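You operate a simulated robot arm through the tools that you are given. There is no shell and no other tool. Be economical: measure what you need, move in short steps, check, and stop when the job is done.

You are at the controls of a simulated robot arm. One attempt, no reset.

JOB
Lock out the carrier at the main switch, then try start.
Fine: panel stop before the switch; hasp over it, lock pin in to its collar.

The check looks at the end state, three seconds after you hand in, the way a careful person would. Anything else that was tipped, shoved, dropped, spilled or broken makes it a failure.

ROBOT AND FRAMES
A 6-joint arm with a two-finger parallel gripper, fixed in place. Base frame: the origin is at the foot of the arm, x ahead of it, y to its left, z up. Readings come in mm, degrees, newtons and seconds.
With the tool pointing down near the work surface it reaches from about 280 to 680 mm from the base axis. Its first joint turns from -166.0 to 166.0 degrees. Payload 4.1 kg.
The tool frame sits at the grasp point between the pads (the TCP): z along the fingers, y along the line on which they close. The tips reach 23 mm beyond it. The gripper opens to 94 mm. The fingers are 38 mm wide and 10 mm thick; the gripper's body (54 by 96 mm) begins 39 mm behind the TCP.
Orientation is that of the tool frame in the base frame, as a unit quaternion [x, y, z, w]. With the fingers straight down and closing along the base's y, the tool's x points along the base's -x, its y along +y and its z along -z.

CONTROLS
- The arm moves only by the tool play_rows. Its argument "commands" is one flat list of numbers, 7 for each row, row after row: the shift along the base's x, y, z in mm, then the turn, a rotation vector about the base's x, y, z in degrees, then the gripper command, from -1 (fully open) to 1 (shut), values between in proportion. In form: [dx, dy, dz, ax, ay, az, fingers, dx, dy, dz, ax, ay, az, fingers, ...]. A call has 1 to 10 rows; each row is the pose to reach, as a shift and turn from the pose commanded when the call began. Rows are played at 5 a second. More than 50 mm and 8.6 degrees between two rows, or a gripper value outside its range, and nothing of the call is played. A pose out of reach is approached as far as the arm can. The call stops where the force on the tool passes 90 N (or 10 N more than at its start, if that is more) or the arm is blocked; 0.2 s more then pass. Each finger travels about 45 mm/s and halts on what it meets, pressing with about 33 N; the grip force reading is that of the motor and also rises with nothing between the fingers. The clock runs only during rows and for 0.2 s after the last one: add rows that repeat a pose to give the fingers time. It gives the time, the measured TCP pose, the force on the tool (base axes), the opening and the grip force at its end, in the units of the frame above (readings bear some noise).
- Cameras (640 x 400 px; columns grow to the right, rows downward): "scene" is fixed at [400.9, -651.5, 1620.6]; the picture's right is [0.93, -0.37, 0.00], its down [-0.27, -0.68, -0.68] and it looks along [0.25, 0.63, -0.73] (base axes); focal length 318 px, centre (320, 200). "wrist" rides on the gripper at [-39, 0, -44] in the tool frame; the picture's right is [0.00, -1.00, 0.00], its down [0.97, 0.00, -0.24] and it looks along [0.24, 0.00, 0.97] (tool axes); focal length 218 px, centre (320, 200). There is no depth. A picture from a camera that has moved, and an enlarged one, comes with that camera's place and axes in the base frame and with its lens.
- grab_frame(camera): a new picture of that camera. It takes no simulated time.
- slide_trunk(by): slides the trunk up (or, below 0, down) by that many mm; the arm rides with it, the base frame stays. It gives what a move gives, with no picture.
- zoom(camera, box): a new picture of the part [left, top, right, bottom] of that camera's present view, enlarged. It takes no simulated time.
- close_job(): hands the job in; it is judged then, once.

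Go step by step. Nothing tells you positions but the pictures and the camera data: compare them with the known pose of the tool, close in by small moves and look again before you grip or let go. The budget is 120 turns and 84 pictures, counting those below and the enlarged ones. Unless the task says otherwise, let go and move clear before handing in, and close with one line.

The tools are called after ">>>" as name(argument=value, ...) on one line, values as JSON. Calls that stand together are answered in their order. play_rows: Moves the arm, as the interface text tells. Its arguments: {"type":"object","properties":{"commands":{"type":"array","items":{"type":"number"}}},"required":["commands"]} The other tools are called the same way: slide_trunk (by) slides the trunk up or down; grab_frame (camera) takes a picture; zoom (camera, box) takes an enlarged picture of a part of a camera's view; close_job () hands the job in.

At the start:

```text
time_s: 0.0
position: [354.9, 75.0, 1191.1]
tcp_rot: [0.0, 1.0, 0.0, 0.0]
force: [0.7, -0.2, 0.2]
opening: 93.9
finger_force: 0.1
trunk travel left (down, up): [-525.0, 65.0]
```

scene: 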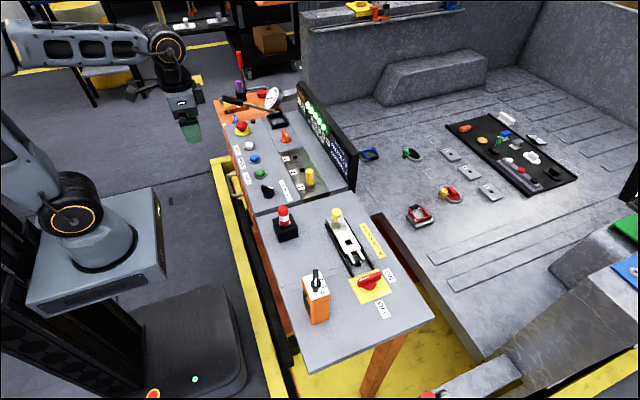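
wrist: 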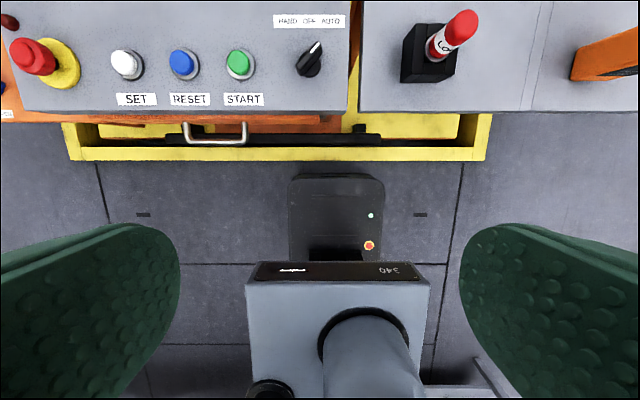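

I see a panel with buttons (stop mushroom, SET, RESET, START, selector), and a switch table with a red lock pin in a holder, a hasp, a red rotary main switch and an orange box. I'll zoom in to learn the details.

>>> zoom(camera="scene", box=[260, 190, 420, 330])

>>> zoom(camera="scene", box=[215, 80, 365, 215])

```text
2.86 times, centred on (340, 260) of scene
camera zoom: at [400.9, -651.5, 1620.6], right [0.93, -0.37, 0.0], down [-0.27, -0.68, -0.68], along [0.25, 0.63, -0.73], focal length 908 px, centre (263, 29)
```

zoom: 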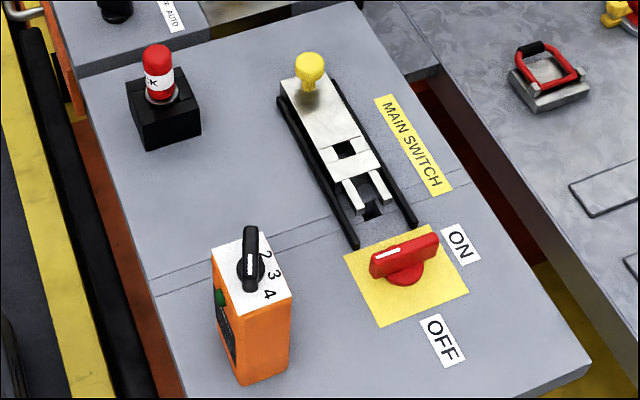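

```text
2.96 times, centred on (290, 148) of scene
camera zoom: at [400.9, -651.5, 1620.6], right [0.93, -0.37, 0.0], down [-0.27, -0.68, -0.68], along [0.25, 0.63, -0.73], focal length 941 px, centre (409, 356)
```

zoom: 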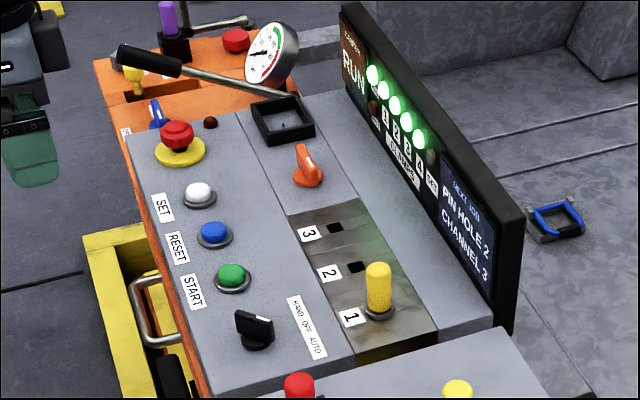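

From triangulation, the lock pin's top is about (520, -76, 957). I'll move above the switch table for a better wrist view.

>>> play_rows(commands=[10, -45, 0, 0, 0, 0, -1, 20, -90, 0, 0, 0, 0, -1, 30, -135, 0, 0, 0, 0, -1, 40, -180, 0, 0, 0, 0, -1, 60, -220, 0, 0, 0, 0, -1, 80, -260, 0, 0, 0, 0, -1, 80, -260, 0, 0, 0, 0, -1])

>>> grab_frame(camera="wrist")

```text
time_s: 1.6
position: [437.1, -186.0, 1188.6]
tcp_rot: [-0.001, 1.0, 0.0, -0.001]
force: [0.0, 0.5, 0.5]
opening: 93.7
finger_force: 0.1
trunk travel left (down, up): [-525.0, 65.0]
```

```text
79 pictures are left
camera wrist: at [474.4, -186.4, 1232.9], right [0.0, -1.0, 0.0], down [-0.97, 0.0, 0.24], along [-0.24, 0.0, -0.97], focal length 218 px, centre (320, 200)
```

wrist: 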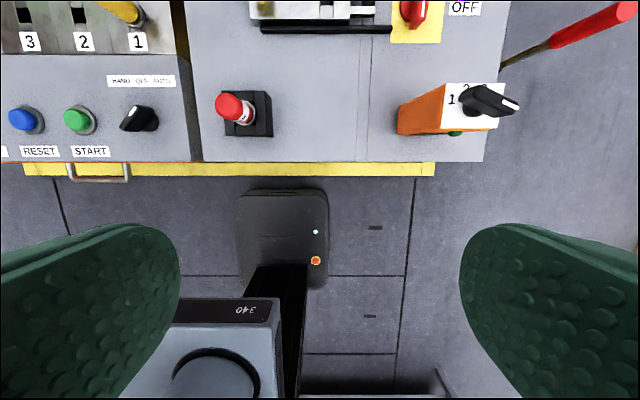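

The table is aligned with the base axes. I'll move farther forward to see the hasp and switch from above.

>>> play_rows(commands=[45, -10, 0, 0, 0, 0, -1, 90, -20, 0, 0, 0, 0, -1, 130, -40, 0, 0, 0, 0, -1, 130, -40, 0, 0, 0, 0, -1])

>>> grab_frame(camera="wrist")

```text
time_s: 2.6
position: [568.7, -226.1, 1191.4]
tcp_rot: [-0.001, 1.0, 0.0, -0.001]
force: [-0.2, -0.2, -1.4]
opening: 94.1
finger_force: 0.0
trunk travel left (down, up): [-525.0, 65.0]
```

```text
78 pictures are left
camera wrist: at [605.8, -226.9, 1235.1], right [0.0, -1.0, 0.0], down [-0.97, 0.0, 0.24], along [-0.24, 0.0, -0.97], focal length 218 px, centre (320, 200)
```

wrist: 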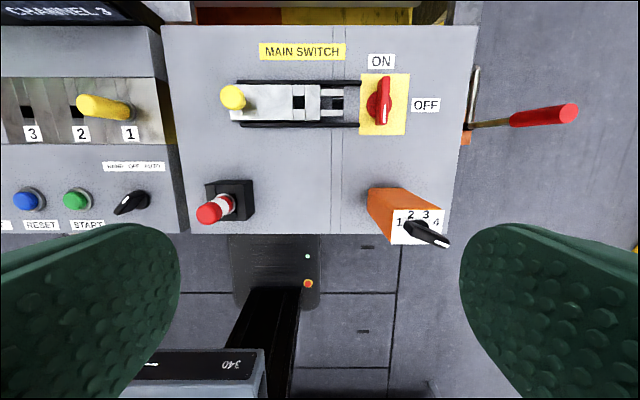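

The table surface comes out at about z = 863. I'll zoom in on the hasp and switch area.

>>> zoom(camera="wrist", box=[190, 30, 450, 190])

>>> zoom(camera="scene", box=[320, 200, 400, 310])

```text
2.46 times, centred on (320, 110) of wrist
camera zoom: at [605.8, -226.9, 1235.1], right [0.0, -1.0, 0.0], down [-0.97, 0.0, 0.24], along [-0.24, 0.0, -0.97], focal length 537 px, centre (320, 422)
```

zoom: 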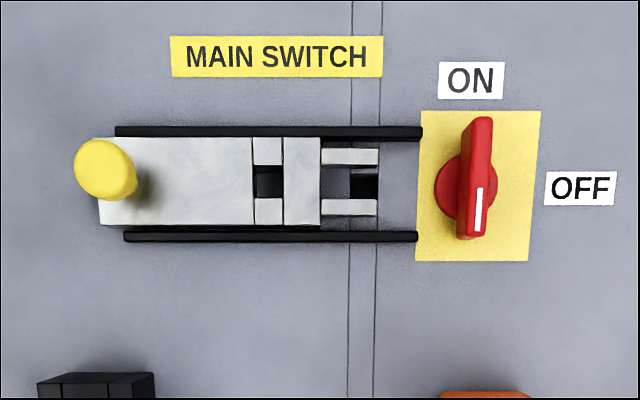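

```text
3.64 times, centred on (360, 255) of scene
camera zoom: at [400.9, -651.5, 1620.6], right [0.93, -0.37, 0.0], down [-0.27, -0.68, -0.68], along [0.25, 0.63, -0.73], focal length 1155 px, centre (174, 0)
```

zoom: 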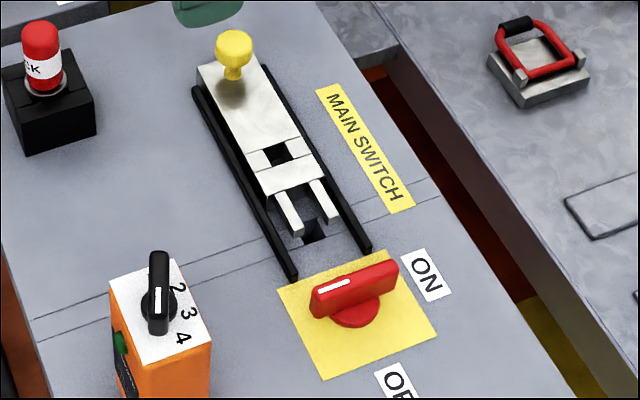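

Main switch sits near (668, -320), the stop mushroom near (507, 447, top 912), and START near (511, 198). I'll go to the panel stop first and look from above.

>>> play_rows(commands=[-10, 45, 0, 0, 0, 0, -1, -20, 90, 0, 0, 0, 0, -1, -30, 135, 0, 0, 0, 0, -1, -40, 180, 0, 0, 0, 0, -1, -50, 225, 0, 0, 0, 0, -1, -60, 270, 0, 0, 0, 0, -1, -60, 315, 0, 0, 0, 0, -1, -60, 360, 0, 0, 0, 0, -1, -60, 405, 0, 0, 0, 0, -1, -60, 450, 0, 0, 0, 0, -1])

>>> play_rows(commands=[0, 45, 0, 0, 0, 0, -1, 0, 90, -20, 0, 0, 0, -1, 0, 135, -60, 0, 0, 0, -1, 0, 180, -100, 0, 0, 0, -1, 0, 223, -120, 0, 0, 0, -1, 0, 223, -120, 0, 0, 0, -1])

>>> grab_frame(camera="wrist")

>>> grab_frame(camera="scene")

```text
time_s: 4.8
position: [506.6, 227.6, 1191.2]
tcp_rot: [0.001, 1.0, 0.0, 0.0]
force: [-0.3, 0.1, 0.4]
opening: 94.0
finger_force: 0.1
trunk travel left (down, up): [-525.0, 65.0]
```

```text
refused: row 3 steps farther than a row can; nothing moved
```

```text
75 pictures are left
camera wrist: at [543.4, 227.5, 1235.4], right [0.0, -1.0, 0.0], down [-0.97, 0.0, 0.24], along [-0.24, 0.0, -0.97], focal length 218 px, centre (320, 200)
```

wrist: 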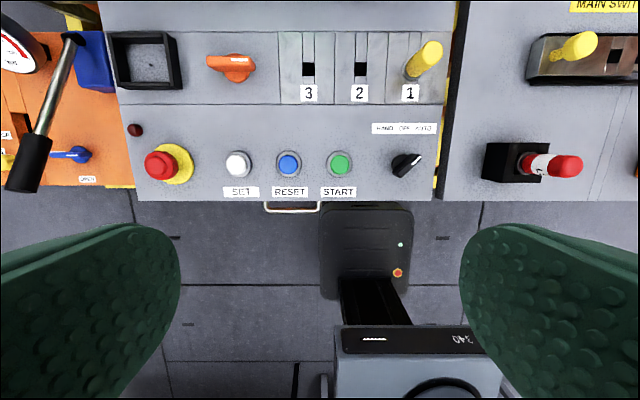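

```text
74 pictures are left
```

scene: 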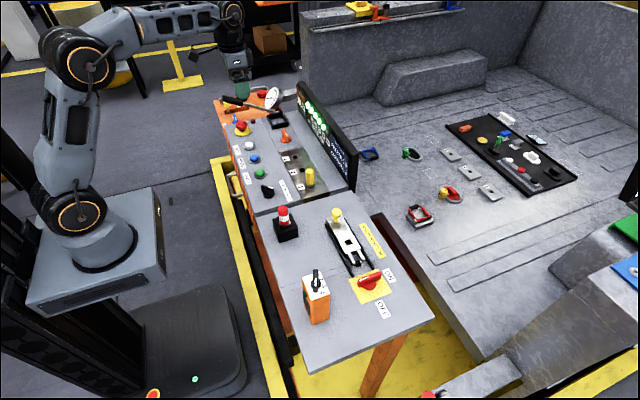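

Stop mushroom now estimates at (516, 465). I'll move above it with smaller steps.

>>> play_rows(commands=[0, 45, 0, 0, 0, 0, -1, 0, 90, 0, 0, 0, 0, -1, 0, 135, 0, 0, 0, 0, -1, 0, 180, 0, 0, 0, 0, -1, 0, 215, -30, 0, 0, 0, -1, 4, 237, -70, 0, 0, 0, -1, 4, 237, -110, 0, 0, 0, -1, 4, 237, -110, 0, 0, 0, -1])

>>> grab_frame(camera="wrist")

```text
time_s: 6.6
position: [498.4, 455.5, 1078.6]
tcp_rot: [0.0, 1.0, 0.001, 0.0]
force: [1.0, -0.5, -1.3]
opening: 93.8
finger_force: 0.0
out of reach, approached as far as the arm can: row 4, 5, 6, 7, 8
trunk travel left (down, up): [-525.0, 65.0]
```

```text
73 pictures are left
camera wrist: at [536.0, 455.0, 1122.3], right [0.0, -1.0, 0.0], down [-0.97, 0.0, 0.24], along [-0.24, 0.0, -0.97], focal length 218 px, centre (320, 200)
```

wrist: 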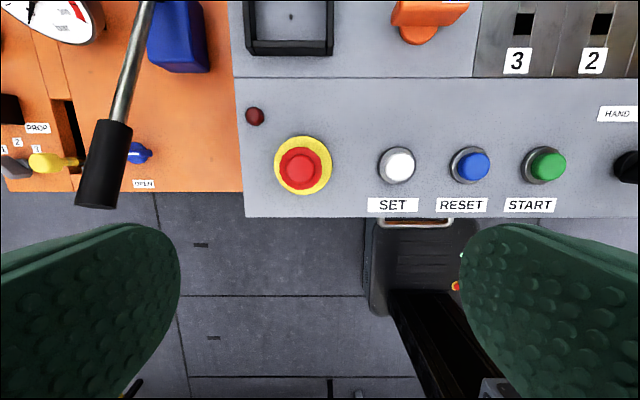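

The stop cap is at about (515, 473); I'm at the reach limit here, which should ease lower down. I'll close the fingers, lower and look.

>>> play_rows(commands=[0, 0, -40, 0, 0, 0, 1, 0, 0, -80, 0, 0, 0, 1, 8, 8, -110, 0, 0, 0, 1, 17, 18, -110, 0, 0, 0, 1, 17, 18, -110, 0, 0, 0, 1, 17, 18, -110, 0, 0, 0, 1])

>>> grab_frame(camera="wrist")

>>> zoom(camera="scene", box=[200, 60, 320, 150])

```text
time_s: 8.0
position: [511.6, 468.7, 966.0]
tcp_rot: [-0.001, 1.0, 0.0, 0.0]
force: [-0.6, -1.0, -0.2]
opening: 0.0
finger_force: 32.3
out of reach, approached as far as the arm can: row 4, 5, 6
trunk travel left (down, up): [-525.0, 65.0]
```

```text
72 pictures are left
camera wrist: at [548.5, 468.5, 1010.6], right [0.0, -1.0, 0.0], down [-0.97, 0.0, 0.24], along [-0.24, 0.0, -0.97], focal length 218 px, centre (320, 200)
```

wrist: 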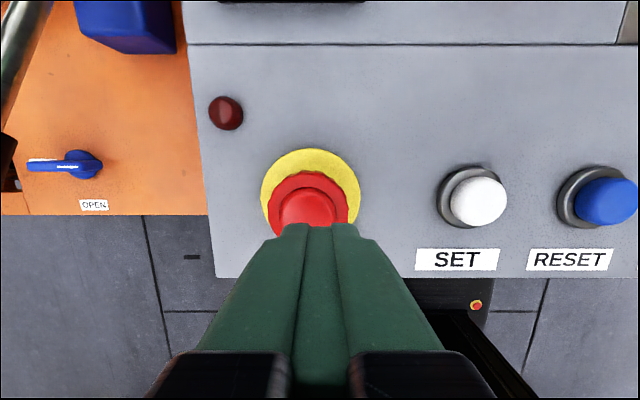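

```text
4.44 times, centred on (260, 105) of scene
camera zoom: at [400.9, -651.5, 1620.6], right [0.93, -0.37, 0.0], down [-0.27, -0.68, -0.68], along [0.25, 0.63, -0.73], focal length 1412 px, centre (587, 622)
```

zoom: 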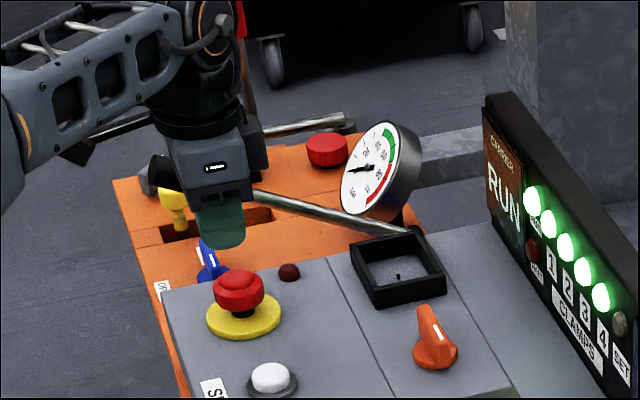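

The fingertips hover just over the cap, about 7 mm off centre, which is fine. I'll press down in small steps.

>>> play_rows(commands=[3, 3, -18, 0, 0, 0, 1, 3, 3, -26, 0, 0, 0, 1, 3, 3, -30, 0, 0, 0, 1, 3, 3, -34, 0, 0, 0, 1])

>>> zoom(camera="scene", box=[200, 60, 360, 180])

```text
time_s: 9.0
position: [513.3, 466.8, 931.9]
tcp_rot: [0.0, 1.0, 0.0, 0.0]
force: [-0.3, -1.1, -0.4]
opening: 0.0
finger_force: 32.8
out of reach, approached as far as the arm can: row 1, 2, 3, 4
trunk travel left (down, up): [-525.0, 65.0]
```

```text
3.33 times, centred on (280, 120) of scene
camera zoom: at [400.9, -651.5, 1620.6], right [0.93, -0.37, 0.0], down [-0.27, -0.68, -0.68], along [0.25, 0.63, -0.73], focal length 1059 px, centre (453, 467)
```

zoom: 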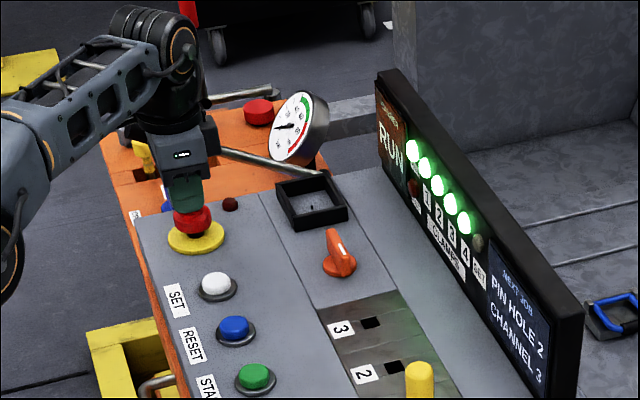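

Touching distance now (tips at z ≈ 909), no force yet. I'll continue pressing.

>>> play_rows(commands=[0, 0, -4, 0, 0, 0, 1, 0, 0, -8, 0, 0, 0, 1, 0, 0, -11, 0, 0, 0, 1, 0, 0, -14, 0, 0, 0, 1, 0, 0, -14, 0, 0, 0, 1])

>>> zoom(camera="scene", box=[200, 60, 360, 180])

```text
time_s: 10.2
position: [512.3, 467.2, 921.4]
tcp_rot: [0.001, 1.0, 0.001, 0.001]
force: [2.5, 0.6, 14.7]
opening: 0.0
finger_force: 33.1
trunk travel left (down, up): [-525.0, 65.0]
```

```text
3.33 times, centred on (280, 120) of scene
camera zoom: at [400.9, -651.5, 1620.6], right [0.93, -0.37, 0.0], down [-0.27, -0.68, -0.68], along [0.25, 0.63, -0.73], focal length 1059 px, centre (453, 467)
```

zoom: 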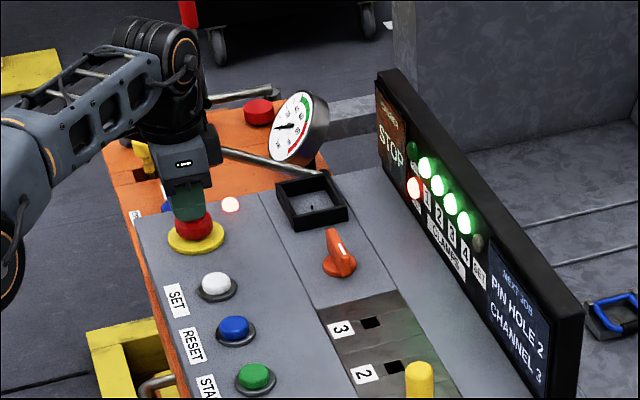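

The display now reads STOP. I'll retract upward and travel over to the main switch.

>>> play_rows(commands=[0, 0, 40, 0, 0, 0, 1, 0, -10, 85, 0, 0, 0, 1, 0, -40, 125, 0, 0, 0, 1, -10, -80, 150, 0, 0, 0, 1, -10, -125, 160, 0, 0, 0, 1, -10, -170, 160, 0, 0, 0, 1, -10, -215, 160, 0, 0, 0, 1, -10, -260, 160, 0, 0, 0, 1, -10, -305, 160, 0, 0, 0, 1, -10, -350, 160, 0, 0, 0, 1])

>>> play_rows(commands=[5, -45, 0, 0, 0, 0, 1, 10, -90, 0, 0, 0, 0, 1, 15, -135, 0, 0, 0, 0, 1, 20, -180, 0, 0, 0, 0, 1, 30, -225, 0, 0, 0, 0, 1, 40, -270, 0, 0, 0, 0, 1, 50, -315, 0, 0, 0, 0, 1, 55, -360, 0, 0, 0, 0, 1, 55, -405, 0, 0, 0, 0, 1, 55, -420, -20, 0, 0, 0, 1])

>>> grab_frame(camera="wrist")

>>> zoom(camera="scene", box=[200, 80, 360, 200])

```text
time_s: 12.4
position: [551.3, 397.3, 1072.4]
tcp_rot: [-0.001, 1.0, 0.001, 0.0]
force: [-0.7, -0.6, 1.3]
opening: 0.0
finger_force: 32.9
out of reach, approached as far as the arm can: row 3, 4, 5, 6, 7, 8, 9, 10
trunk travel left (down, up): [-525.0, 65.0]
```

```text
time_s: 14.6
position: [648.0, 42.0, 1165.8]
tcp_rot: [-0.001, 0.999, -0.005, -0.033]
force: [0.3, 0.2, 0.4]
opening: 0.0
finger_force: 33.0
out of reach, approached as far as the arm can: row 1, 2, 3, 4, 5, 6, 7, 8, 9, 10
trunk travel left (down, up): [-525.0, 65.0]
```

```text
68 pictures are left
camera wrist: at [688.3, 41.8, 1208.3], right [0.0, -1.0, 0.01], down [-0.95, 0.0, 0.3], along [-0.3, -0.01, -0.95], focal length 218 px, centre (320, 200)
```

wrist: 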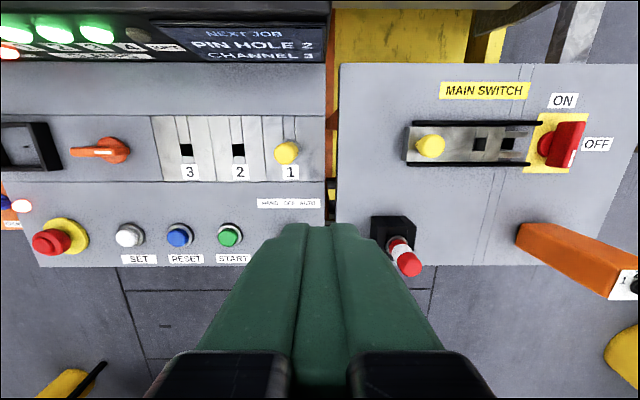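

```text
3.33 times, centred on (280, 140) of scene
camera zoom: at [400.9, -651.5, 1620.6], right [0.93, -0.37, 0.0], down [-0.27, -0.68, -0.68], along [0.25, 0.63, -0.73], focal length 1059 px, centre (453, 400)
```

zoom: 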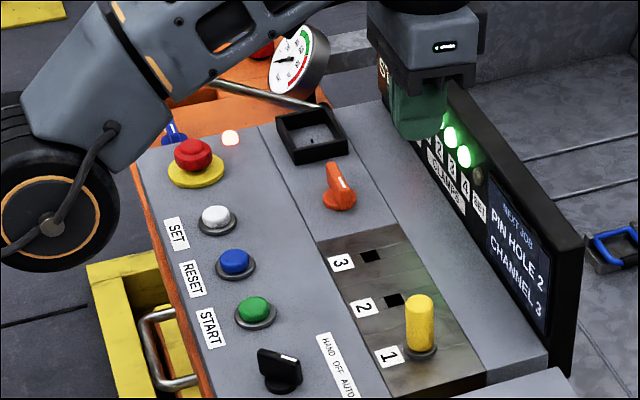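

I've been dragged along the reach boundary, to (648, 42, 1166), without contact. I'll first pull inward to comfortable reach, then go on toward the switch.

>>> play_rows(commands=[-40, 0, 0, 0, 0, 0, 1, -80, -20, 0, 0, 0, 0, 1, -100, -60, 0, 0, 0, 0, 1, -100, -60, 0, 0, 0, 0, 1])

```text
time_s: 15.6
position: [649.3, -7.7, 1170.5]
tcp_rot: [-0.001, 0.999, -0.005, -0.034]
force: [0.2, -0.5, -0.8]
opening: 0.0
finger_force: 33.1
out of reach, approached as far as the arm can: row 1, 2, 3, 4
trunk travel left (down, up): [-525.0, 65.0]
```

The arm moves in y but not inward; the commanded pose and the arm configuration may be stuck. I'll look at the arm.

>>> grab_frame(camera="scene")

```text
66 pictures are left
```

scene: 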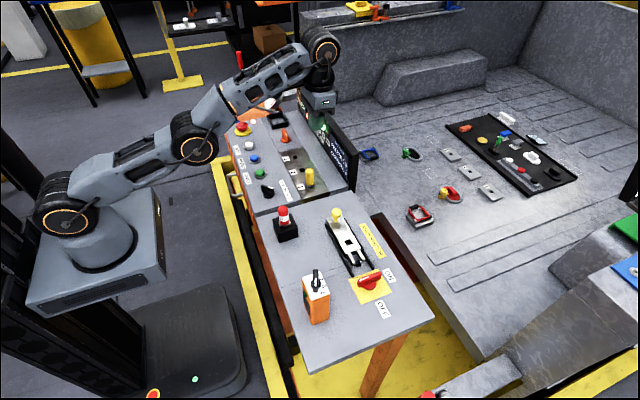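

The elbow is straight (singular). I'll try a hold, then an upward move to see how it responds.

>>> play_rows(commands=[0, 0, 0, 0, 0, 0, 1])

>>> play_rows(commands=[0, 0, 45, 0, 0, 0, 1, 0, 0, 90, 0, 0, 0, 1, 0, 0, 90, 0, 0, 0, 1])

```text
time_s: 16.0
position: [647.7, -7.7, 1170.0]
tcp_rot: [0.0, 0.999, -0.005, -0.033]
force: [0.3, 0.3, 0.4]
opening: 0.0
finger_force: 33.0
trunk travel left (down, up): [-525.0, 65.0]
```

```text
time_s: 16.8
position: [621.0, -7.8, 1230.7]
tcp_rot: [-0.001, 0.999, -0.005, -0.033]
force: [0.5, 0.0, -0.3]
opening: 0.3
finger_force: 32.9
out of reach, approached as far as the arm can: row 1, 2, 3
trunk travel left (down, up): [-525.0, 65.0]
```

Commands are relative to the reached pose, and the elbow is at its straight limit. Moving downward and inward should bend the elbow the right way; all is clear above z 1050.

>>> play_rows(commands=[-10, 0, -40, 0, 0, 0, 1, -40, 0, -70, 0, 0, 0, 1, -80, 0, -90, 0, 0, 0, 1, -120, 0, -100, 0, 0, 0, 1, -160, 0, -100, 0, 0, 0, 1, -160, 0, -100, 0, 0, 0, 1])

```text
time_s: 18.2
position: [463.0, -8.3, 1127.8]
tcp_rot: [0.0, 0.999, -0.005, -0.033]
force: [0.2, 0.1, 0.3]
opening: 0.0
finger_force: 33.3
trunk travel left (down, up): [-525.0, 65.0]
```

Freed. Now I'll tilt the tool outward (about -y) to gain reach and travel toward the switch.

>>> play_rows(commands=[0, -35, 0, 0, -8, 0, 1, 0, -75, 0, 0, -16, 0, 1, 0, -115, 0, 0, -24, 0, 1, 0, -155, 0, 0, -24, 0, 1, 20, -195, 0, 0, -24, 0, 1, 50, -230, 0, 0, -24, 0, 1, 85, -260, -10, 0, -24, 0, 1, 120, -280, -30, 0, -24, 0, 1, 120, -280, -30, 0, -24, 0, 1])

>>> grab_frame(camera="wrist")

>>> grab_frame(camera="scene")

```text
time_s: 20.2
position: [580.7, -289.7, 1099.3]
tcp_rot: [0.002, 0.984, -0.005, 0.176]
force: [-0.2, 0.1, -0.9]
opening: 0.0
finger_force: 33.1
trunk travel left (down, up): [-525.0, 65.0]
```

```text
65 pictures are left
camera wrist: at [600.5, -289.1, 1154.4], right [0.0, -1.0, 0.01], down [-0.99, 0.0, -0.11], along [0.11, -0.01, -0.99], focal length 218 px, centre (320, 200)
```

wrist: 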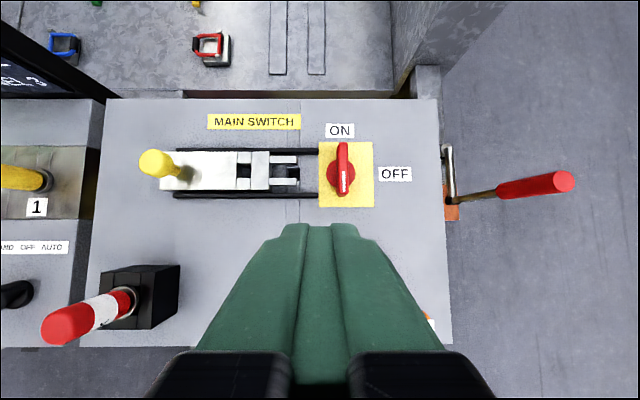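

```text
64 pictures are left
```

scene: 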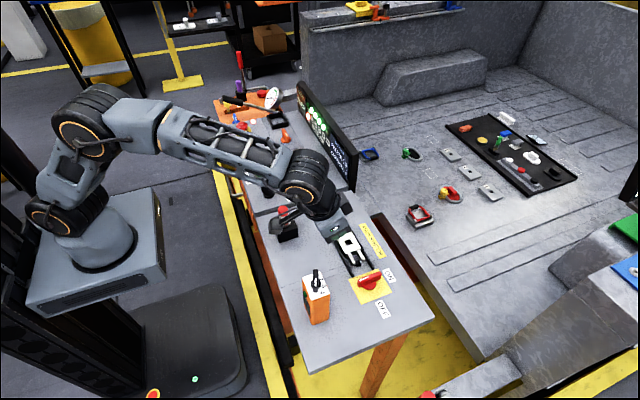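

>>> zoom(camera="wrist", box=[130, 105, 430, 235])

>>> zoom(camera="scene", box=[340, 255, 410, 305])

```text
2.13 times, centred on (280, 170) of wrist
camera zoom: at [600.5, -289.1, 1154.4], right [0.0, -1.0, 0.01], down [-0.99, 0.0, -0.11], along [0.11, -0.01, -0.99], focal length 466 px, centre (405, 264)
```

zoom: 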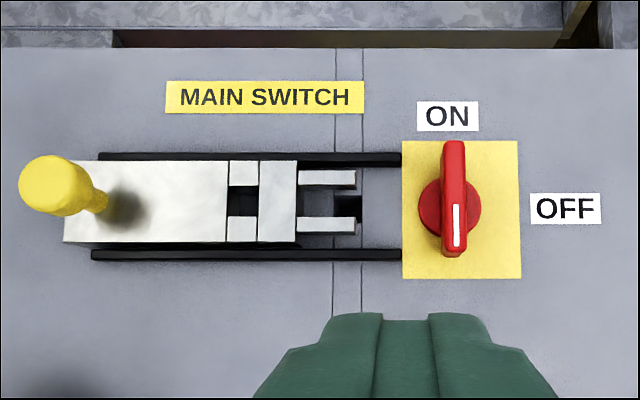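

```text
8.00 times, centred on (375, 280) of scene
camera zoom: at [400.9, -651.5, 1620.6], right [0.93, -0.37, 0.0], down [-0.27, -0.68, -0.68], along [0.25, 0.63, -0.73], focal length 2542 px, centre (-120, -440)
```

zoom: 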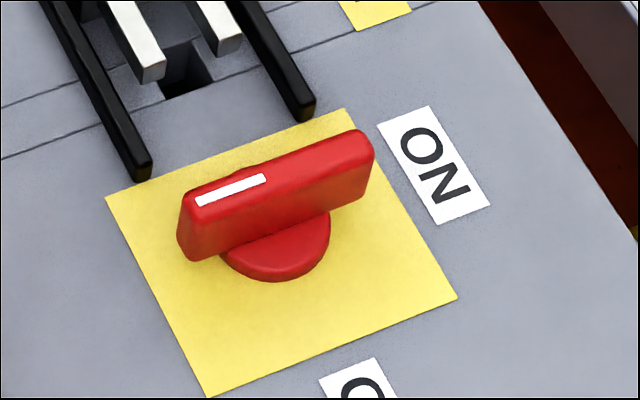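

Switch axis is at about (668, -320.5), the bar 62 mm long along x and z ≈ 880–901. I'll set the closed fingers down beside the bar's near end on its +y side (at y ≈ -299), stopping above first.

>>> play_rows(commands=[15, -3, -35, 0, 0, 0, 1, 30, -6, -70, 0, 0, 0, 1, 45, -8, -105, 0, 0, 0, 1, 51, -8, -150, 0, 0, 0, 1, 51, -8, -165, 0, 0, 0, 1, 51, -8, -165, 0, 0, 0, 1])

>>> grab_frame(camera="wrist")

>>> zoom(camera="scene", box=[310, 210, 430, 310])

```text
time_s: 21.6
position: [632.0, -295.0, 935.3]
tcp_rot: [0.001, 0.985, -0.005, 0.175]
force: [-0.7, -0.6, 0.0]
opening: 0.1
finger_force: 33.1
trunk travel left (down, up): [-525.0, 65.0]
```

```text
61 pictures are left
camera wrist: at [652.2, -294.8, 990.1], right [0.0, -1.0, 0.01], down [-0.99, 0.0, -0.11], along [0.11, -0.01, -0.99], focal length 218 px, centre (320, 200)
```

wrist: 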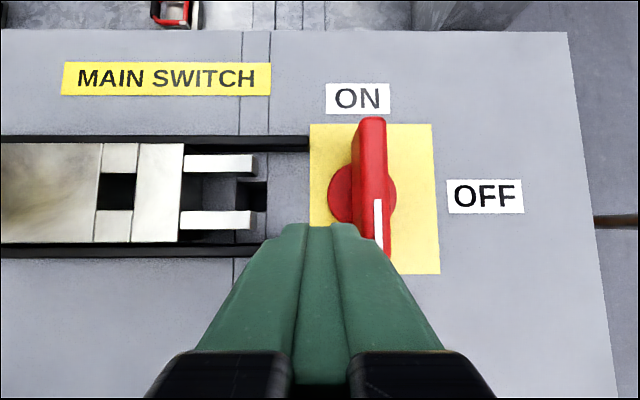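

```text
4.00 times, centred on (370, 260) of scene
camera zoom: at [400.9, -651.5, 1620.6], right [0.93, -0.37, 0.0], down [-0.27, -0.68, -0.68], along [0.25, 0.63, -0.73], focal length 1271 px, centre (120, -40)
```

zoom: 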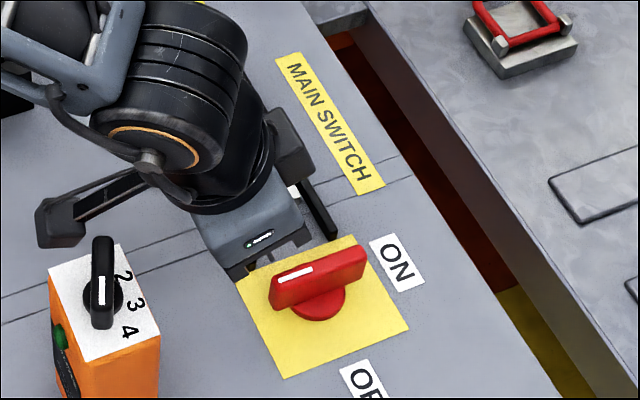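

The fingers are over the gap beside the bar, with about 7 mm clearance. I'll lower to bar height.

>>> play_rows(commands=[0, -1, -15, 0, 0, 0, 1, 0, -1, -31, 0, 0, 0, 1, 0, -1, -31, 0, 0, 0, 1])

>>> zoom(camera="scene", box=[310, 210, 430, 310])

>>> grab_frame(camera="wrist")

```text
time_s: 22.4
position: [632.9, -296.2, 904.8]
tcp_rot: [0.001, 0.985, -0.005, 0.174]
force: [0.2, 0.5, 0.2]
opening: 0.2
finger_force: 32.9
trunk travel left (down, up): [-525.0, 65.0]
```

```text
4.00 times, centred on (370, 260) of scene
camera zoom: at [400.9, -651.5, 1620.6], right [0.93, -0.37, 0.0], down [-0.27, -0.68, -0.68], along [0.25, 0.63, -0.73], focal length 1271 px, centre (120, -40)
```

zoom: 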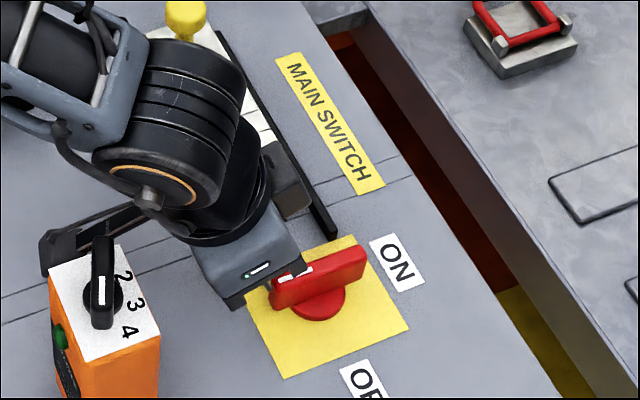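

```text
58 pictures are left
camera wrist: at [652.3, -296.6, 958.9], right [0.0, -1.0, 0.01], down [-0.99, 0.0, -0.11], along [0.11, -0.01, -0.99], focal length 218 px, centre (320, 200)
```

wrist: 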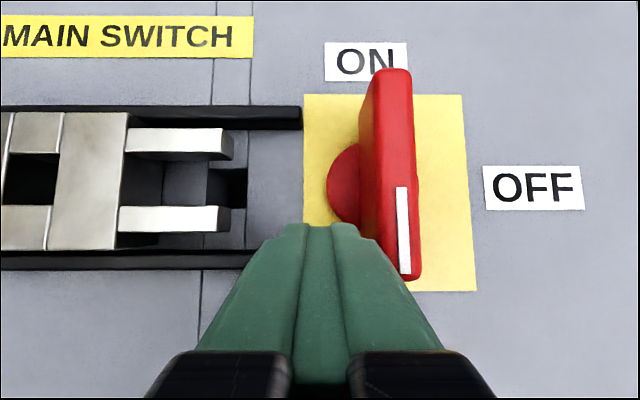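

The fingers are beside the bar's near end. Now a gentle push toward -y to test the turning direction.

>>> play_rows(commands=[0, -5, 0, 0, 0, 0, 1, 0, -9, 0, 0, 0, 0, 1, 0, -12, 0, 0, 0, 0, 1, 0, -15, 0, 0, 0, 0, 1])

>>> grab_frame(camera="wrist")

>>> zoom(camera="scene", box=[230, 170, 430, 330])

```text
time_s: 23.4
position: [631.0, -312.5, 902.9]
tcp_rot: [0.002, 0.985, -0.005, 0.175]
force: [-5.4, 1.8, 0.9]
opening: 0.0
finger_force: 33.2
trunk travel left (down, up): [-525.0, 65.0]
```

```text
57 pictures are left
camera wrist: at [650.9, -312.9, 958.8], right [-0.01, -1.0, 0.01], down [-0.99, 0.0, -0.11], along [0.11, -0.01, -0.99], focal length 218 px, centre (320, 200)
```

wrist: 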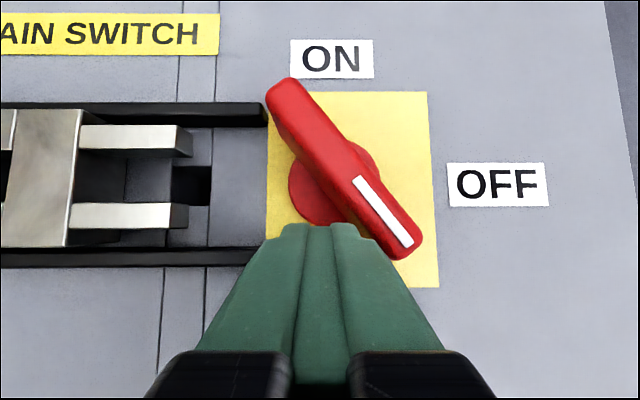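

```text
2.50 times, centred on (330, 250) of scene
camera zoom: at [400.9, -651.5, 1620.6], right [0.93, -0.37, 0.0], down [-0.27, -0.68, -0.68], along [0.25, 0.63, -0.73], focal length 794 px, centre (295, 75)
```

zoom: 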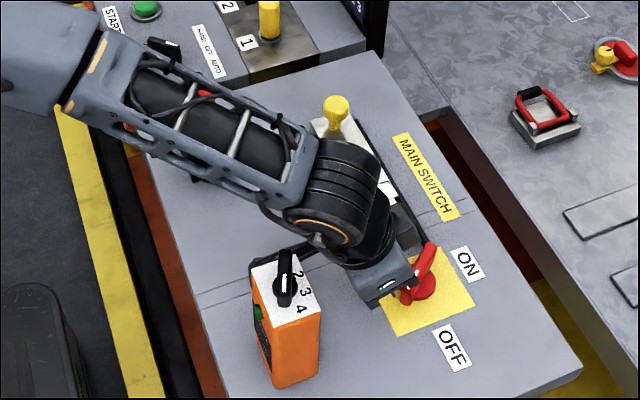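

The switch turns freely toward OFF (mark now heading to OFF). I'll continue along an arc.

>>> play_rows(commands=[0, -7, 0, 0, 0, 0, 1, 0, -14, 0, 0, 0, 0, 1, 2, -21, 0, 0, 0, 0, 1, 4, -27, 0, 0, 0, 0, 1, 6, -31, 0, 0, 0, 0, 1])

>>> grab_frame(camera="wrist")

```text
time_s: 24.6
position: [638.5, -343.4, 904.3]
tcp_rot: [0.002, 0.985, -0.005, 0.174]
force: [-6.5, 4.2, -0.6]
opening: 0.2
finger_force: 33.2
trunk travel left (down, up): [-525.0, 65.0]
```

```text
55 pictures are left
camera wrist: at [657.8, -343.4, 958.3], right [0.0, -1.0, 0.01], down [-0.99, 0.0, -0.11], along [0.11, -0.01, -0.99], focal length 218 px, centre (320, 200)
```

wrist: 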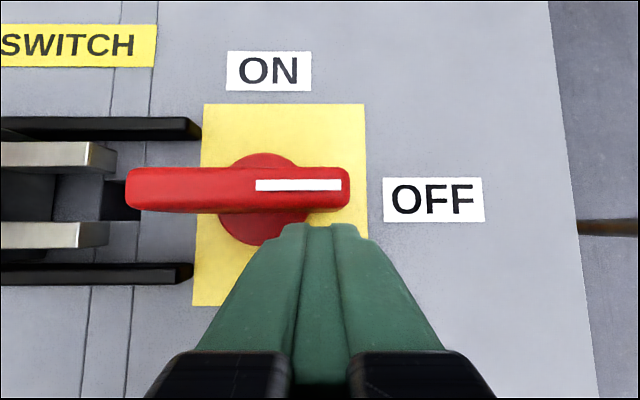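

The bar points at OFF. I'll nudge 3 mm more in +x to make sure it's at the stop.

>>> play_rows(commands=[2, 0, 0, 0, 0, 0, 1, 4, 0, 0, 0, 0, 0, 1, 4, 0, 0, 0, 0, 0, 1])

>>> grab_frame(camera="wrist")

>>> zoom(camera="scene", box=[300, 70, 420, 200])

```text
time_s: 25.4
position: [637.0, -343.3, 903.8]
tcp_rot: [0.002, 0.985, -0.004, 0.173]
force: [-36.8, 5.9, 0.5]
opening: 0.2
finger_force: 33.0
trunk travel left (down, up): [-525.0, 65.0]
```

```text
54 pictures are left
camera wrist: at [658.3, -343.6, 958.3], right [0.0, -1.0, 0.01], down [-0.99, 0.0, -0.11], along [0.11, -0.01, -0.99], focal length 218 px, centre (320, 200)
```

wrist: 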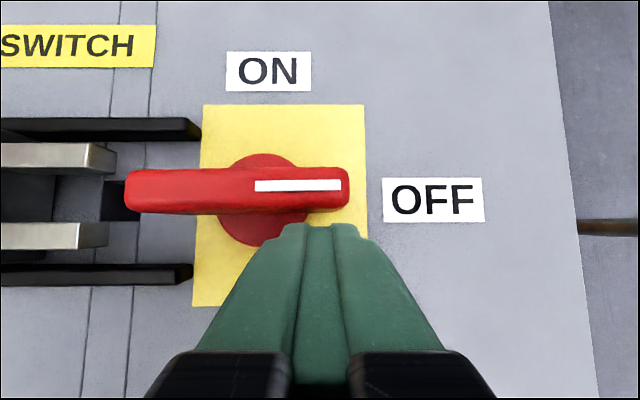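

```text
3.08 times, centred on (360, 135) of scene
camera zoom: at [400.9, -651.5, 1620.6], right [0.93, -0.37, 0.0], down [-0.27, -0.68, -0.68], along [0.25, 0.63, -0.73], focal length 978 px, centre (197, 400)
```

zoom: 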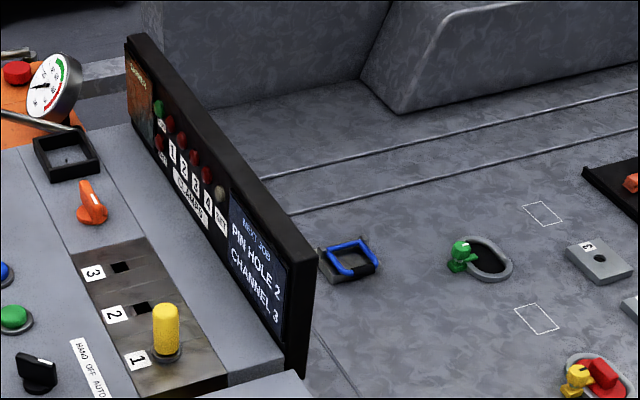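

The power lights on the display are out and the switch is firmly at its stop. I'll retract and rise, then check the scene.

>>> play_rows(commands=[-12, 0, 0, 0, 0, 0, 1, -18, 10, 30, 0, 0, 0, 1, -20, 30, 70, 0, 0, 0, 1, -20, 70, 90, 0, 0, 0, 1, -20, 115, 100, 0, 0, 0, 1, -20, 160, 110, 0, 0, 0, 1, -20, 205, 110, 0, 0, 0, 1, -20, 245, 110, 0, 0, 0, 1, -20, 245, 110, 0, 0, 0, 1])

>>> grab_frame(camera="wrist")

>>> zoom(camera="scene", box=[230, 130, 430, 330])

```text
time_s: 27.4
position: [623.8, -96.6, 1016.4]
tcp_rot: [0.001, 0.984, -0.005, 0.176]
force: [-0.3, -0.3, -0.7]
opening: 0.0
finger_force: 33.2
trunk travel left (down, up): [-525.0, 65.0]
```

```text
52 pictures are left
camera wrist: at [642.5, -96.8, 1071.1], right [0.0, -1.0, 0.01], down [-0.99, 0.0, -0.11], along [0.11, -0.01, -0.99], focal length 218 px, centre (320, 200)
```

wrist: 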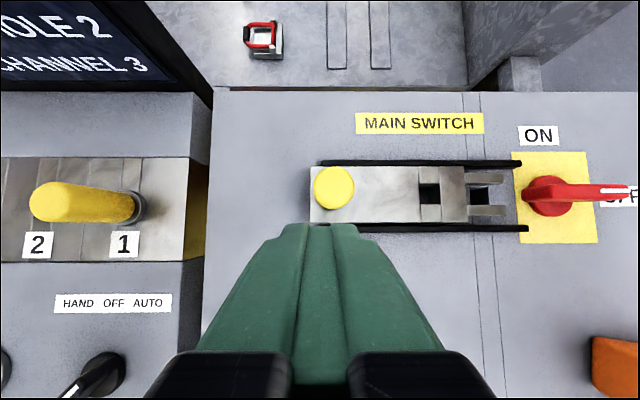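

```text
2.00 times, centred on (330, 230) of scene
camera zoom: at [400.9, -651.5, 1620.6], right [0.93, -0.37, 0.0], down [-0.27, -0.68, -0.68], along [0.25, 0.63, -0.73], focal length 636 px, centre (300, 140)
```

zoom: 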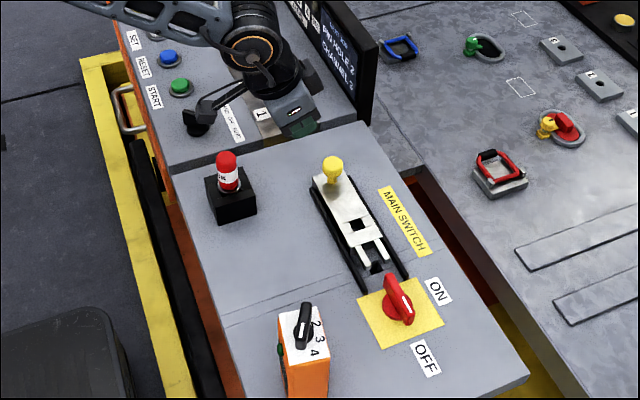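

The knob is at about (671, -109.5). A boom on the back of the wrist would come close to the lock pin if I descend tilted, so I'll return the tool to vertical (reach suffices here) and place it beside the knob on its +y side.

>>> play_rows(commands=[0, 10, 0, 0, 7, 0, 1, 5, 20, 0, 0, 14, 0, 1, 15, 24, 0, 0, 20, 0, 1, 30, 24, -20, 0, 20, 0, 1, 35, 24, -50, 0, 20, 0, 1, 35, 24, -70, 0, 20, 0, 1, 35, 24, -70, 0, 20, 0, 1])

>>> grab_frame(camera="wrist")

>>> zoom(camera="scene", box=[230, 130, 430, 330])

```text
time_s: 29.0
position: [657.4, -74.7, 943.6]
tcp_rot: [0.0, 1.0, -0.005, 0.002]
force: [0.3, -0.1, 0.6]
opening: 0.0
finger_force: 32.7
trunk travel left (down, up): [-525.0, 65.0]
```

```text
50 pictures are left
camera wrist: at [695.1, -74.7, 987.9], right [0.0, -1.0, 0.01], down [-0.97, 0.0, 0.24], along [-0.24, -0.01, -0.97], focal length 218 px, centre (320, 200)
```

wrist: 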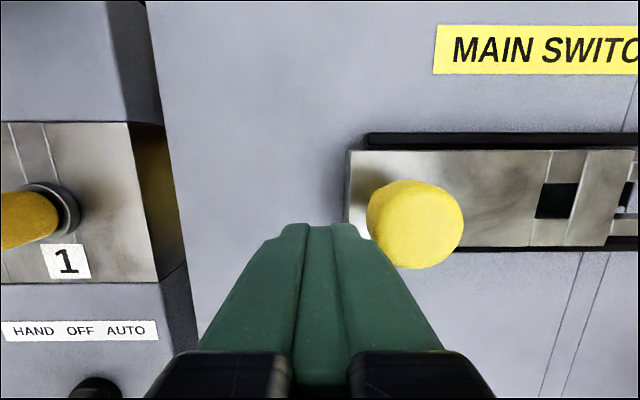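

```text
2.00 times, centred on (330, 230) of scene
camera zoom: at [400.9, -651.5, 1620.6], right [0.93, -0.37, 0.0], down [-0.27, -0.68, -0.68], along [0.25, 0.63, -0.73], focal length 636 px, centre (300, 140)
```

zoom: 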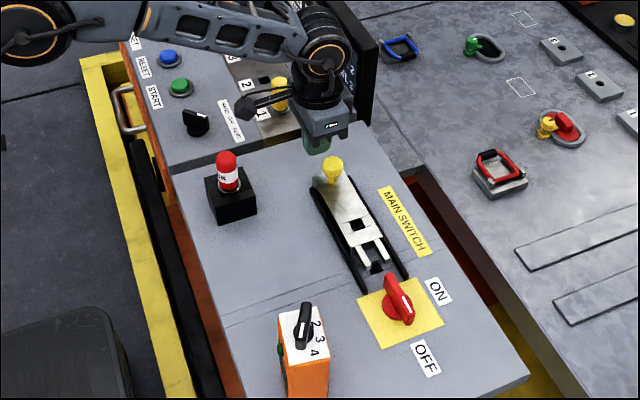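

The finger is beside the knob with clearance. I'll lower to z ≈ 904 and push toward -y in small steps.

>>> play_rows(commands=[2, 0, -20, 0, 0, 0, 1, 4, 0, -39, 0, 0, 0, 1, 4, -10, -39, 0, 0, 0, 1, 4, -20, -39, 0, 0, 0, 1, 4, -30, -39, 0, 0, 0, 1, 4, -40, -39, 0, 0, 0, 1])

>>> grab_frame(camera="wrist")

>>> zoom(camera="scene", box=[270, 180, 430, 310])

```text
time_s: 30.4
position: [661.5, -115.3, 902.7]
tcp_rot: [0.0, 1.0, -0.005, 0.001]
force: [-0.4, 0.9, 0.2]
opening: 0.0
finger_force: 32.8
trunk travel left (down, up): [-525.0, 65.0]
```

```text
48 pictures are left
camera wrist: at [699.1, -115.4, 948.0], right [0.0, -1.0, 0.01], down [-0.97, 0.0, 0.24], along [-0.24, -0.01, -0.97], focal length 218 px, centre (320, 200)
```

wrist: 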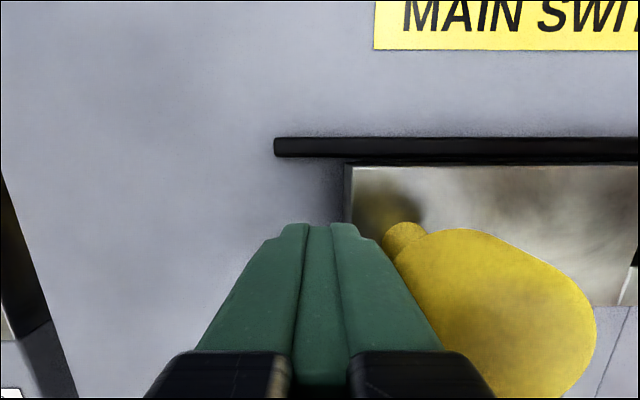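

```text
3.08 times, centred on (350, 245) of scene
camera zoom: at [400.9, -651.5, 1620.6], right [0.93, -0.37, 0.0], down [-0.27, -0.68, -0.68], along [0.25, 0.63, -0.73], focal length 978 px, centre (228, 62)
```

zoom: 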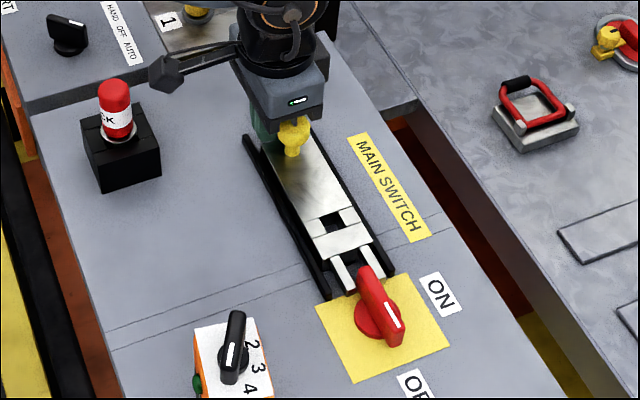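

The hasp slides freely and smoothly; the tines are now beginning to straddle the bar. I'll continue pushing.

>>> play_rows(commands=[0, -6, 0, 0, 0, 0, 1, 0, -12, 0, 0, 0, 0, 1, 0, -18, 0, 0, 0, 0, 1, 0, -22, 0, 0, 0, 0, 1, 0, -26, 0, 0, 0, 0, 1])

>>> zoom(camera="scene", box=[290, 200, 410, 300])

```text
time_s: 31.6
position: [661.8, -140.1, 904.6]
tcp_rot: [0.0, 1.0, -0.005, 0.002]
force: [1.0, 0.6, -0.4]
opening: 0.3
finger_force: 33.0
trunk travel left (down, up): [-525.0, 65.0]
```

```text
4.00 times, centred on (350, 250) of scene
camera zoom: at [400.9, -651.5, 1620.6], right [0.93, -0.37, 0.0], down [-0.27, -0.68, -0.68], along [0.25, 0.63, -0.73], focal length 1271 px, centre (200, 0)
```

zoom: 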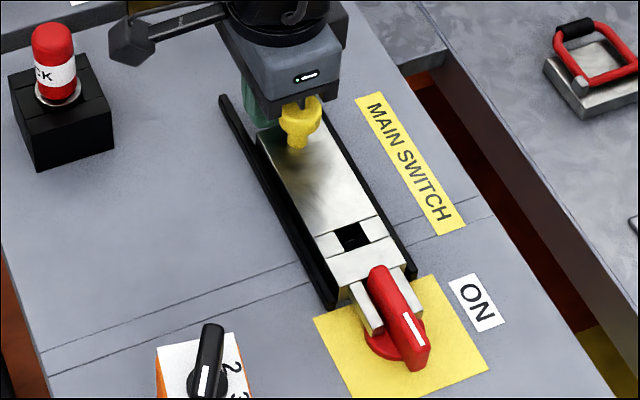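

The tines straddle the bar and the hole is near its mate. A few millimetres more, until it meets the stop.

>>> play_rows(commands=[0, -3, 0, 0, 0, 0, 1, 0, -6, 0, 0, 0, 0, 1, 0, -9, 0, 0, 0, 0, 1, 0, -9, 0, 0, 0, 0, 1])

>>> zoom(camera="scene", box=[320, 230, 400, 300])

```text
time_s: 32.6
position: [660.6, -139.3, 904.9]
tcp_rot: [-0.002, 1.0, -0.004, 0.0]
force: [-11.9, 43.8, -3.6]
opening: 0.1
finger_force: 32.7
trunk travel left (down, up): [-525.0, 65.0]
```

```text
5.71 times, centred on (360, 265) of scene
camera zoom: at [400.9, -651.5, 1620.6], right [0.93, -0.37, 0.0], down [-0.27, -0.68, -0.68], along [0.25, 0.63, -0.73], focal length 1816 px, centre (91, -171)
```

zoom: 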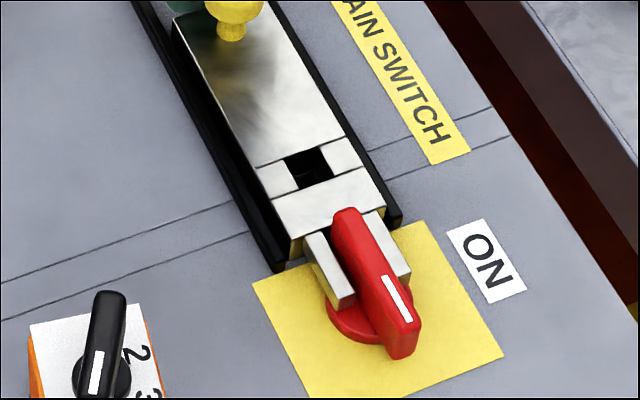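

The hasp is at its stop over the switch. I'll back off, rise, and look straight down at the hole.

>>> play_rows(commands=[0, 20, 0, 0, 0, 0, -0.2, 0, 25, 45, 0, 0, 0, -0.2, -25, 25, 90, 0, 0, 0, -0.2, -60, 0, 120, 0, 0, 0, -0.2, -60, -40, 120, 0, 0, 0, -0.2, -60, -80, 120, 0, 0, 0, -0.2, -60, -110, 120, 0, 0, 0, -0.2, -60, -110, 120, 0, 0, 0, -0.2])

>>> grab_frame(camera="wrist")

>>> zoom(camera="wrist", box=[220, 60, 420, 185])

```text
refused: row 3 steps farther than a row can; nothing moved
```

```text
44 pictures are left
camera wrist: at [699.0, -140.3, 948.5], right [0.0, -1.0, 0.01], down [-0.97, 0.0, 0.24], along [-0.24, -0.01, -0.97], focal length 218 px, centre (320, 200)
```

wrist: 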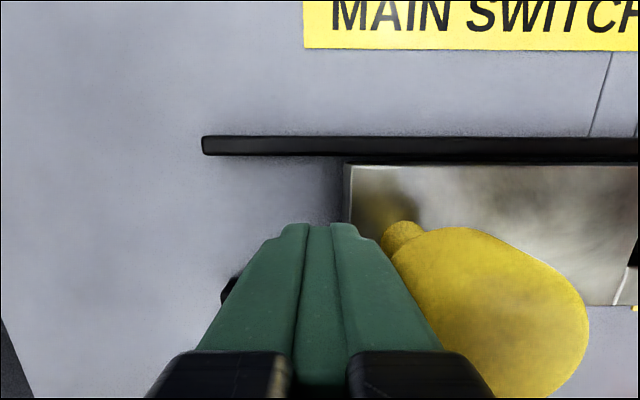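

```text
3.20 times, centred on (320, 122) of wrist
camera zoom: at [699.0, -140.3, 948.5], right [0.0, -1.0, 0.01], down [-0.97, 0.0, 0.24], along [-0.24, -0.01, -0.97], focal length 698 px, centre (320, 448)
```

zoom: 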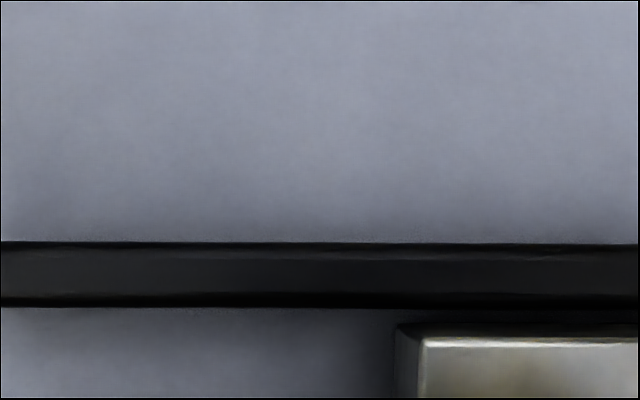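

I'll redo the retreat with smaller steps.

>>> play_rows(commands=[0, 18, 0, 0, 0, 0, 1, 0, 22, 40, 0, 0, 0, 1, -20, 22, 75, 0, 0, 0, 1, -45, 5, 100, 0, 0, 0, 1, -60, -30, 110, 0, 0, 0, 1, -60, -70, 110, 0, 0, 0, 1, -60, -100, 110, 0, 0, 0, 1, -60, -100, 110, 0, 0, 0, 1])

>>> grab_frame(camera="wrist")

```text
time_s: 34.4
position: [601.6, -249.6, 1015.9]
tcp_rot: [0.001, 1.0, -0.003, 0.002]
force: [-1.0, -0.2, 0.2]
opening: 0.0
finger_force: 32.7
trunk travel left (down, up): [-525.0, 65.0]
```

```text
42 pictures are left
camera wrist: at [638.5, -247.7, 1059.8], right [0.0, -1.0, 0.01], down [-0.97, 0.0, 0.24], along [-0.24, -0.01, -0.97], focal length 218 px, centre (320, 200)
```

wrist: 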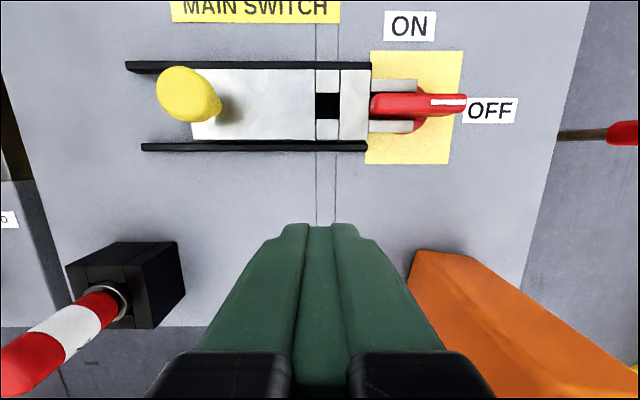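

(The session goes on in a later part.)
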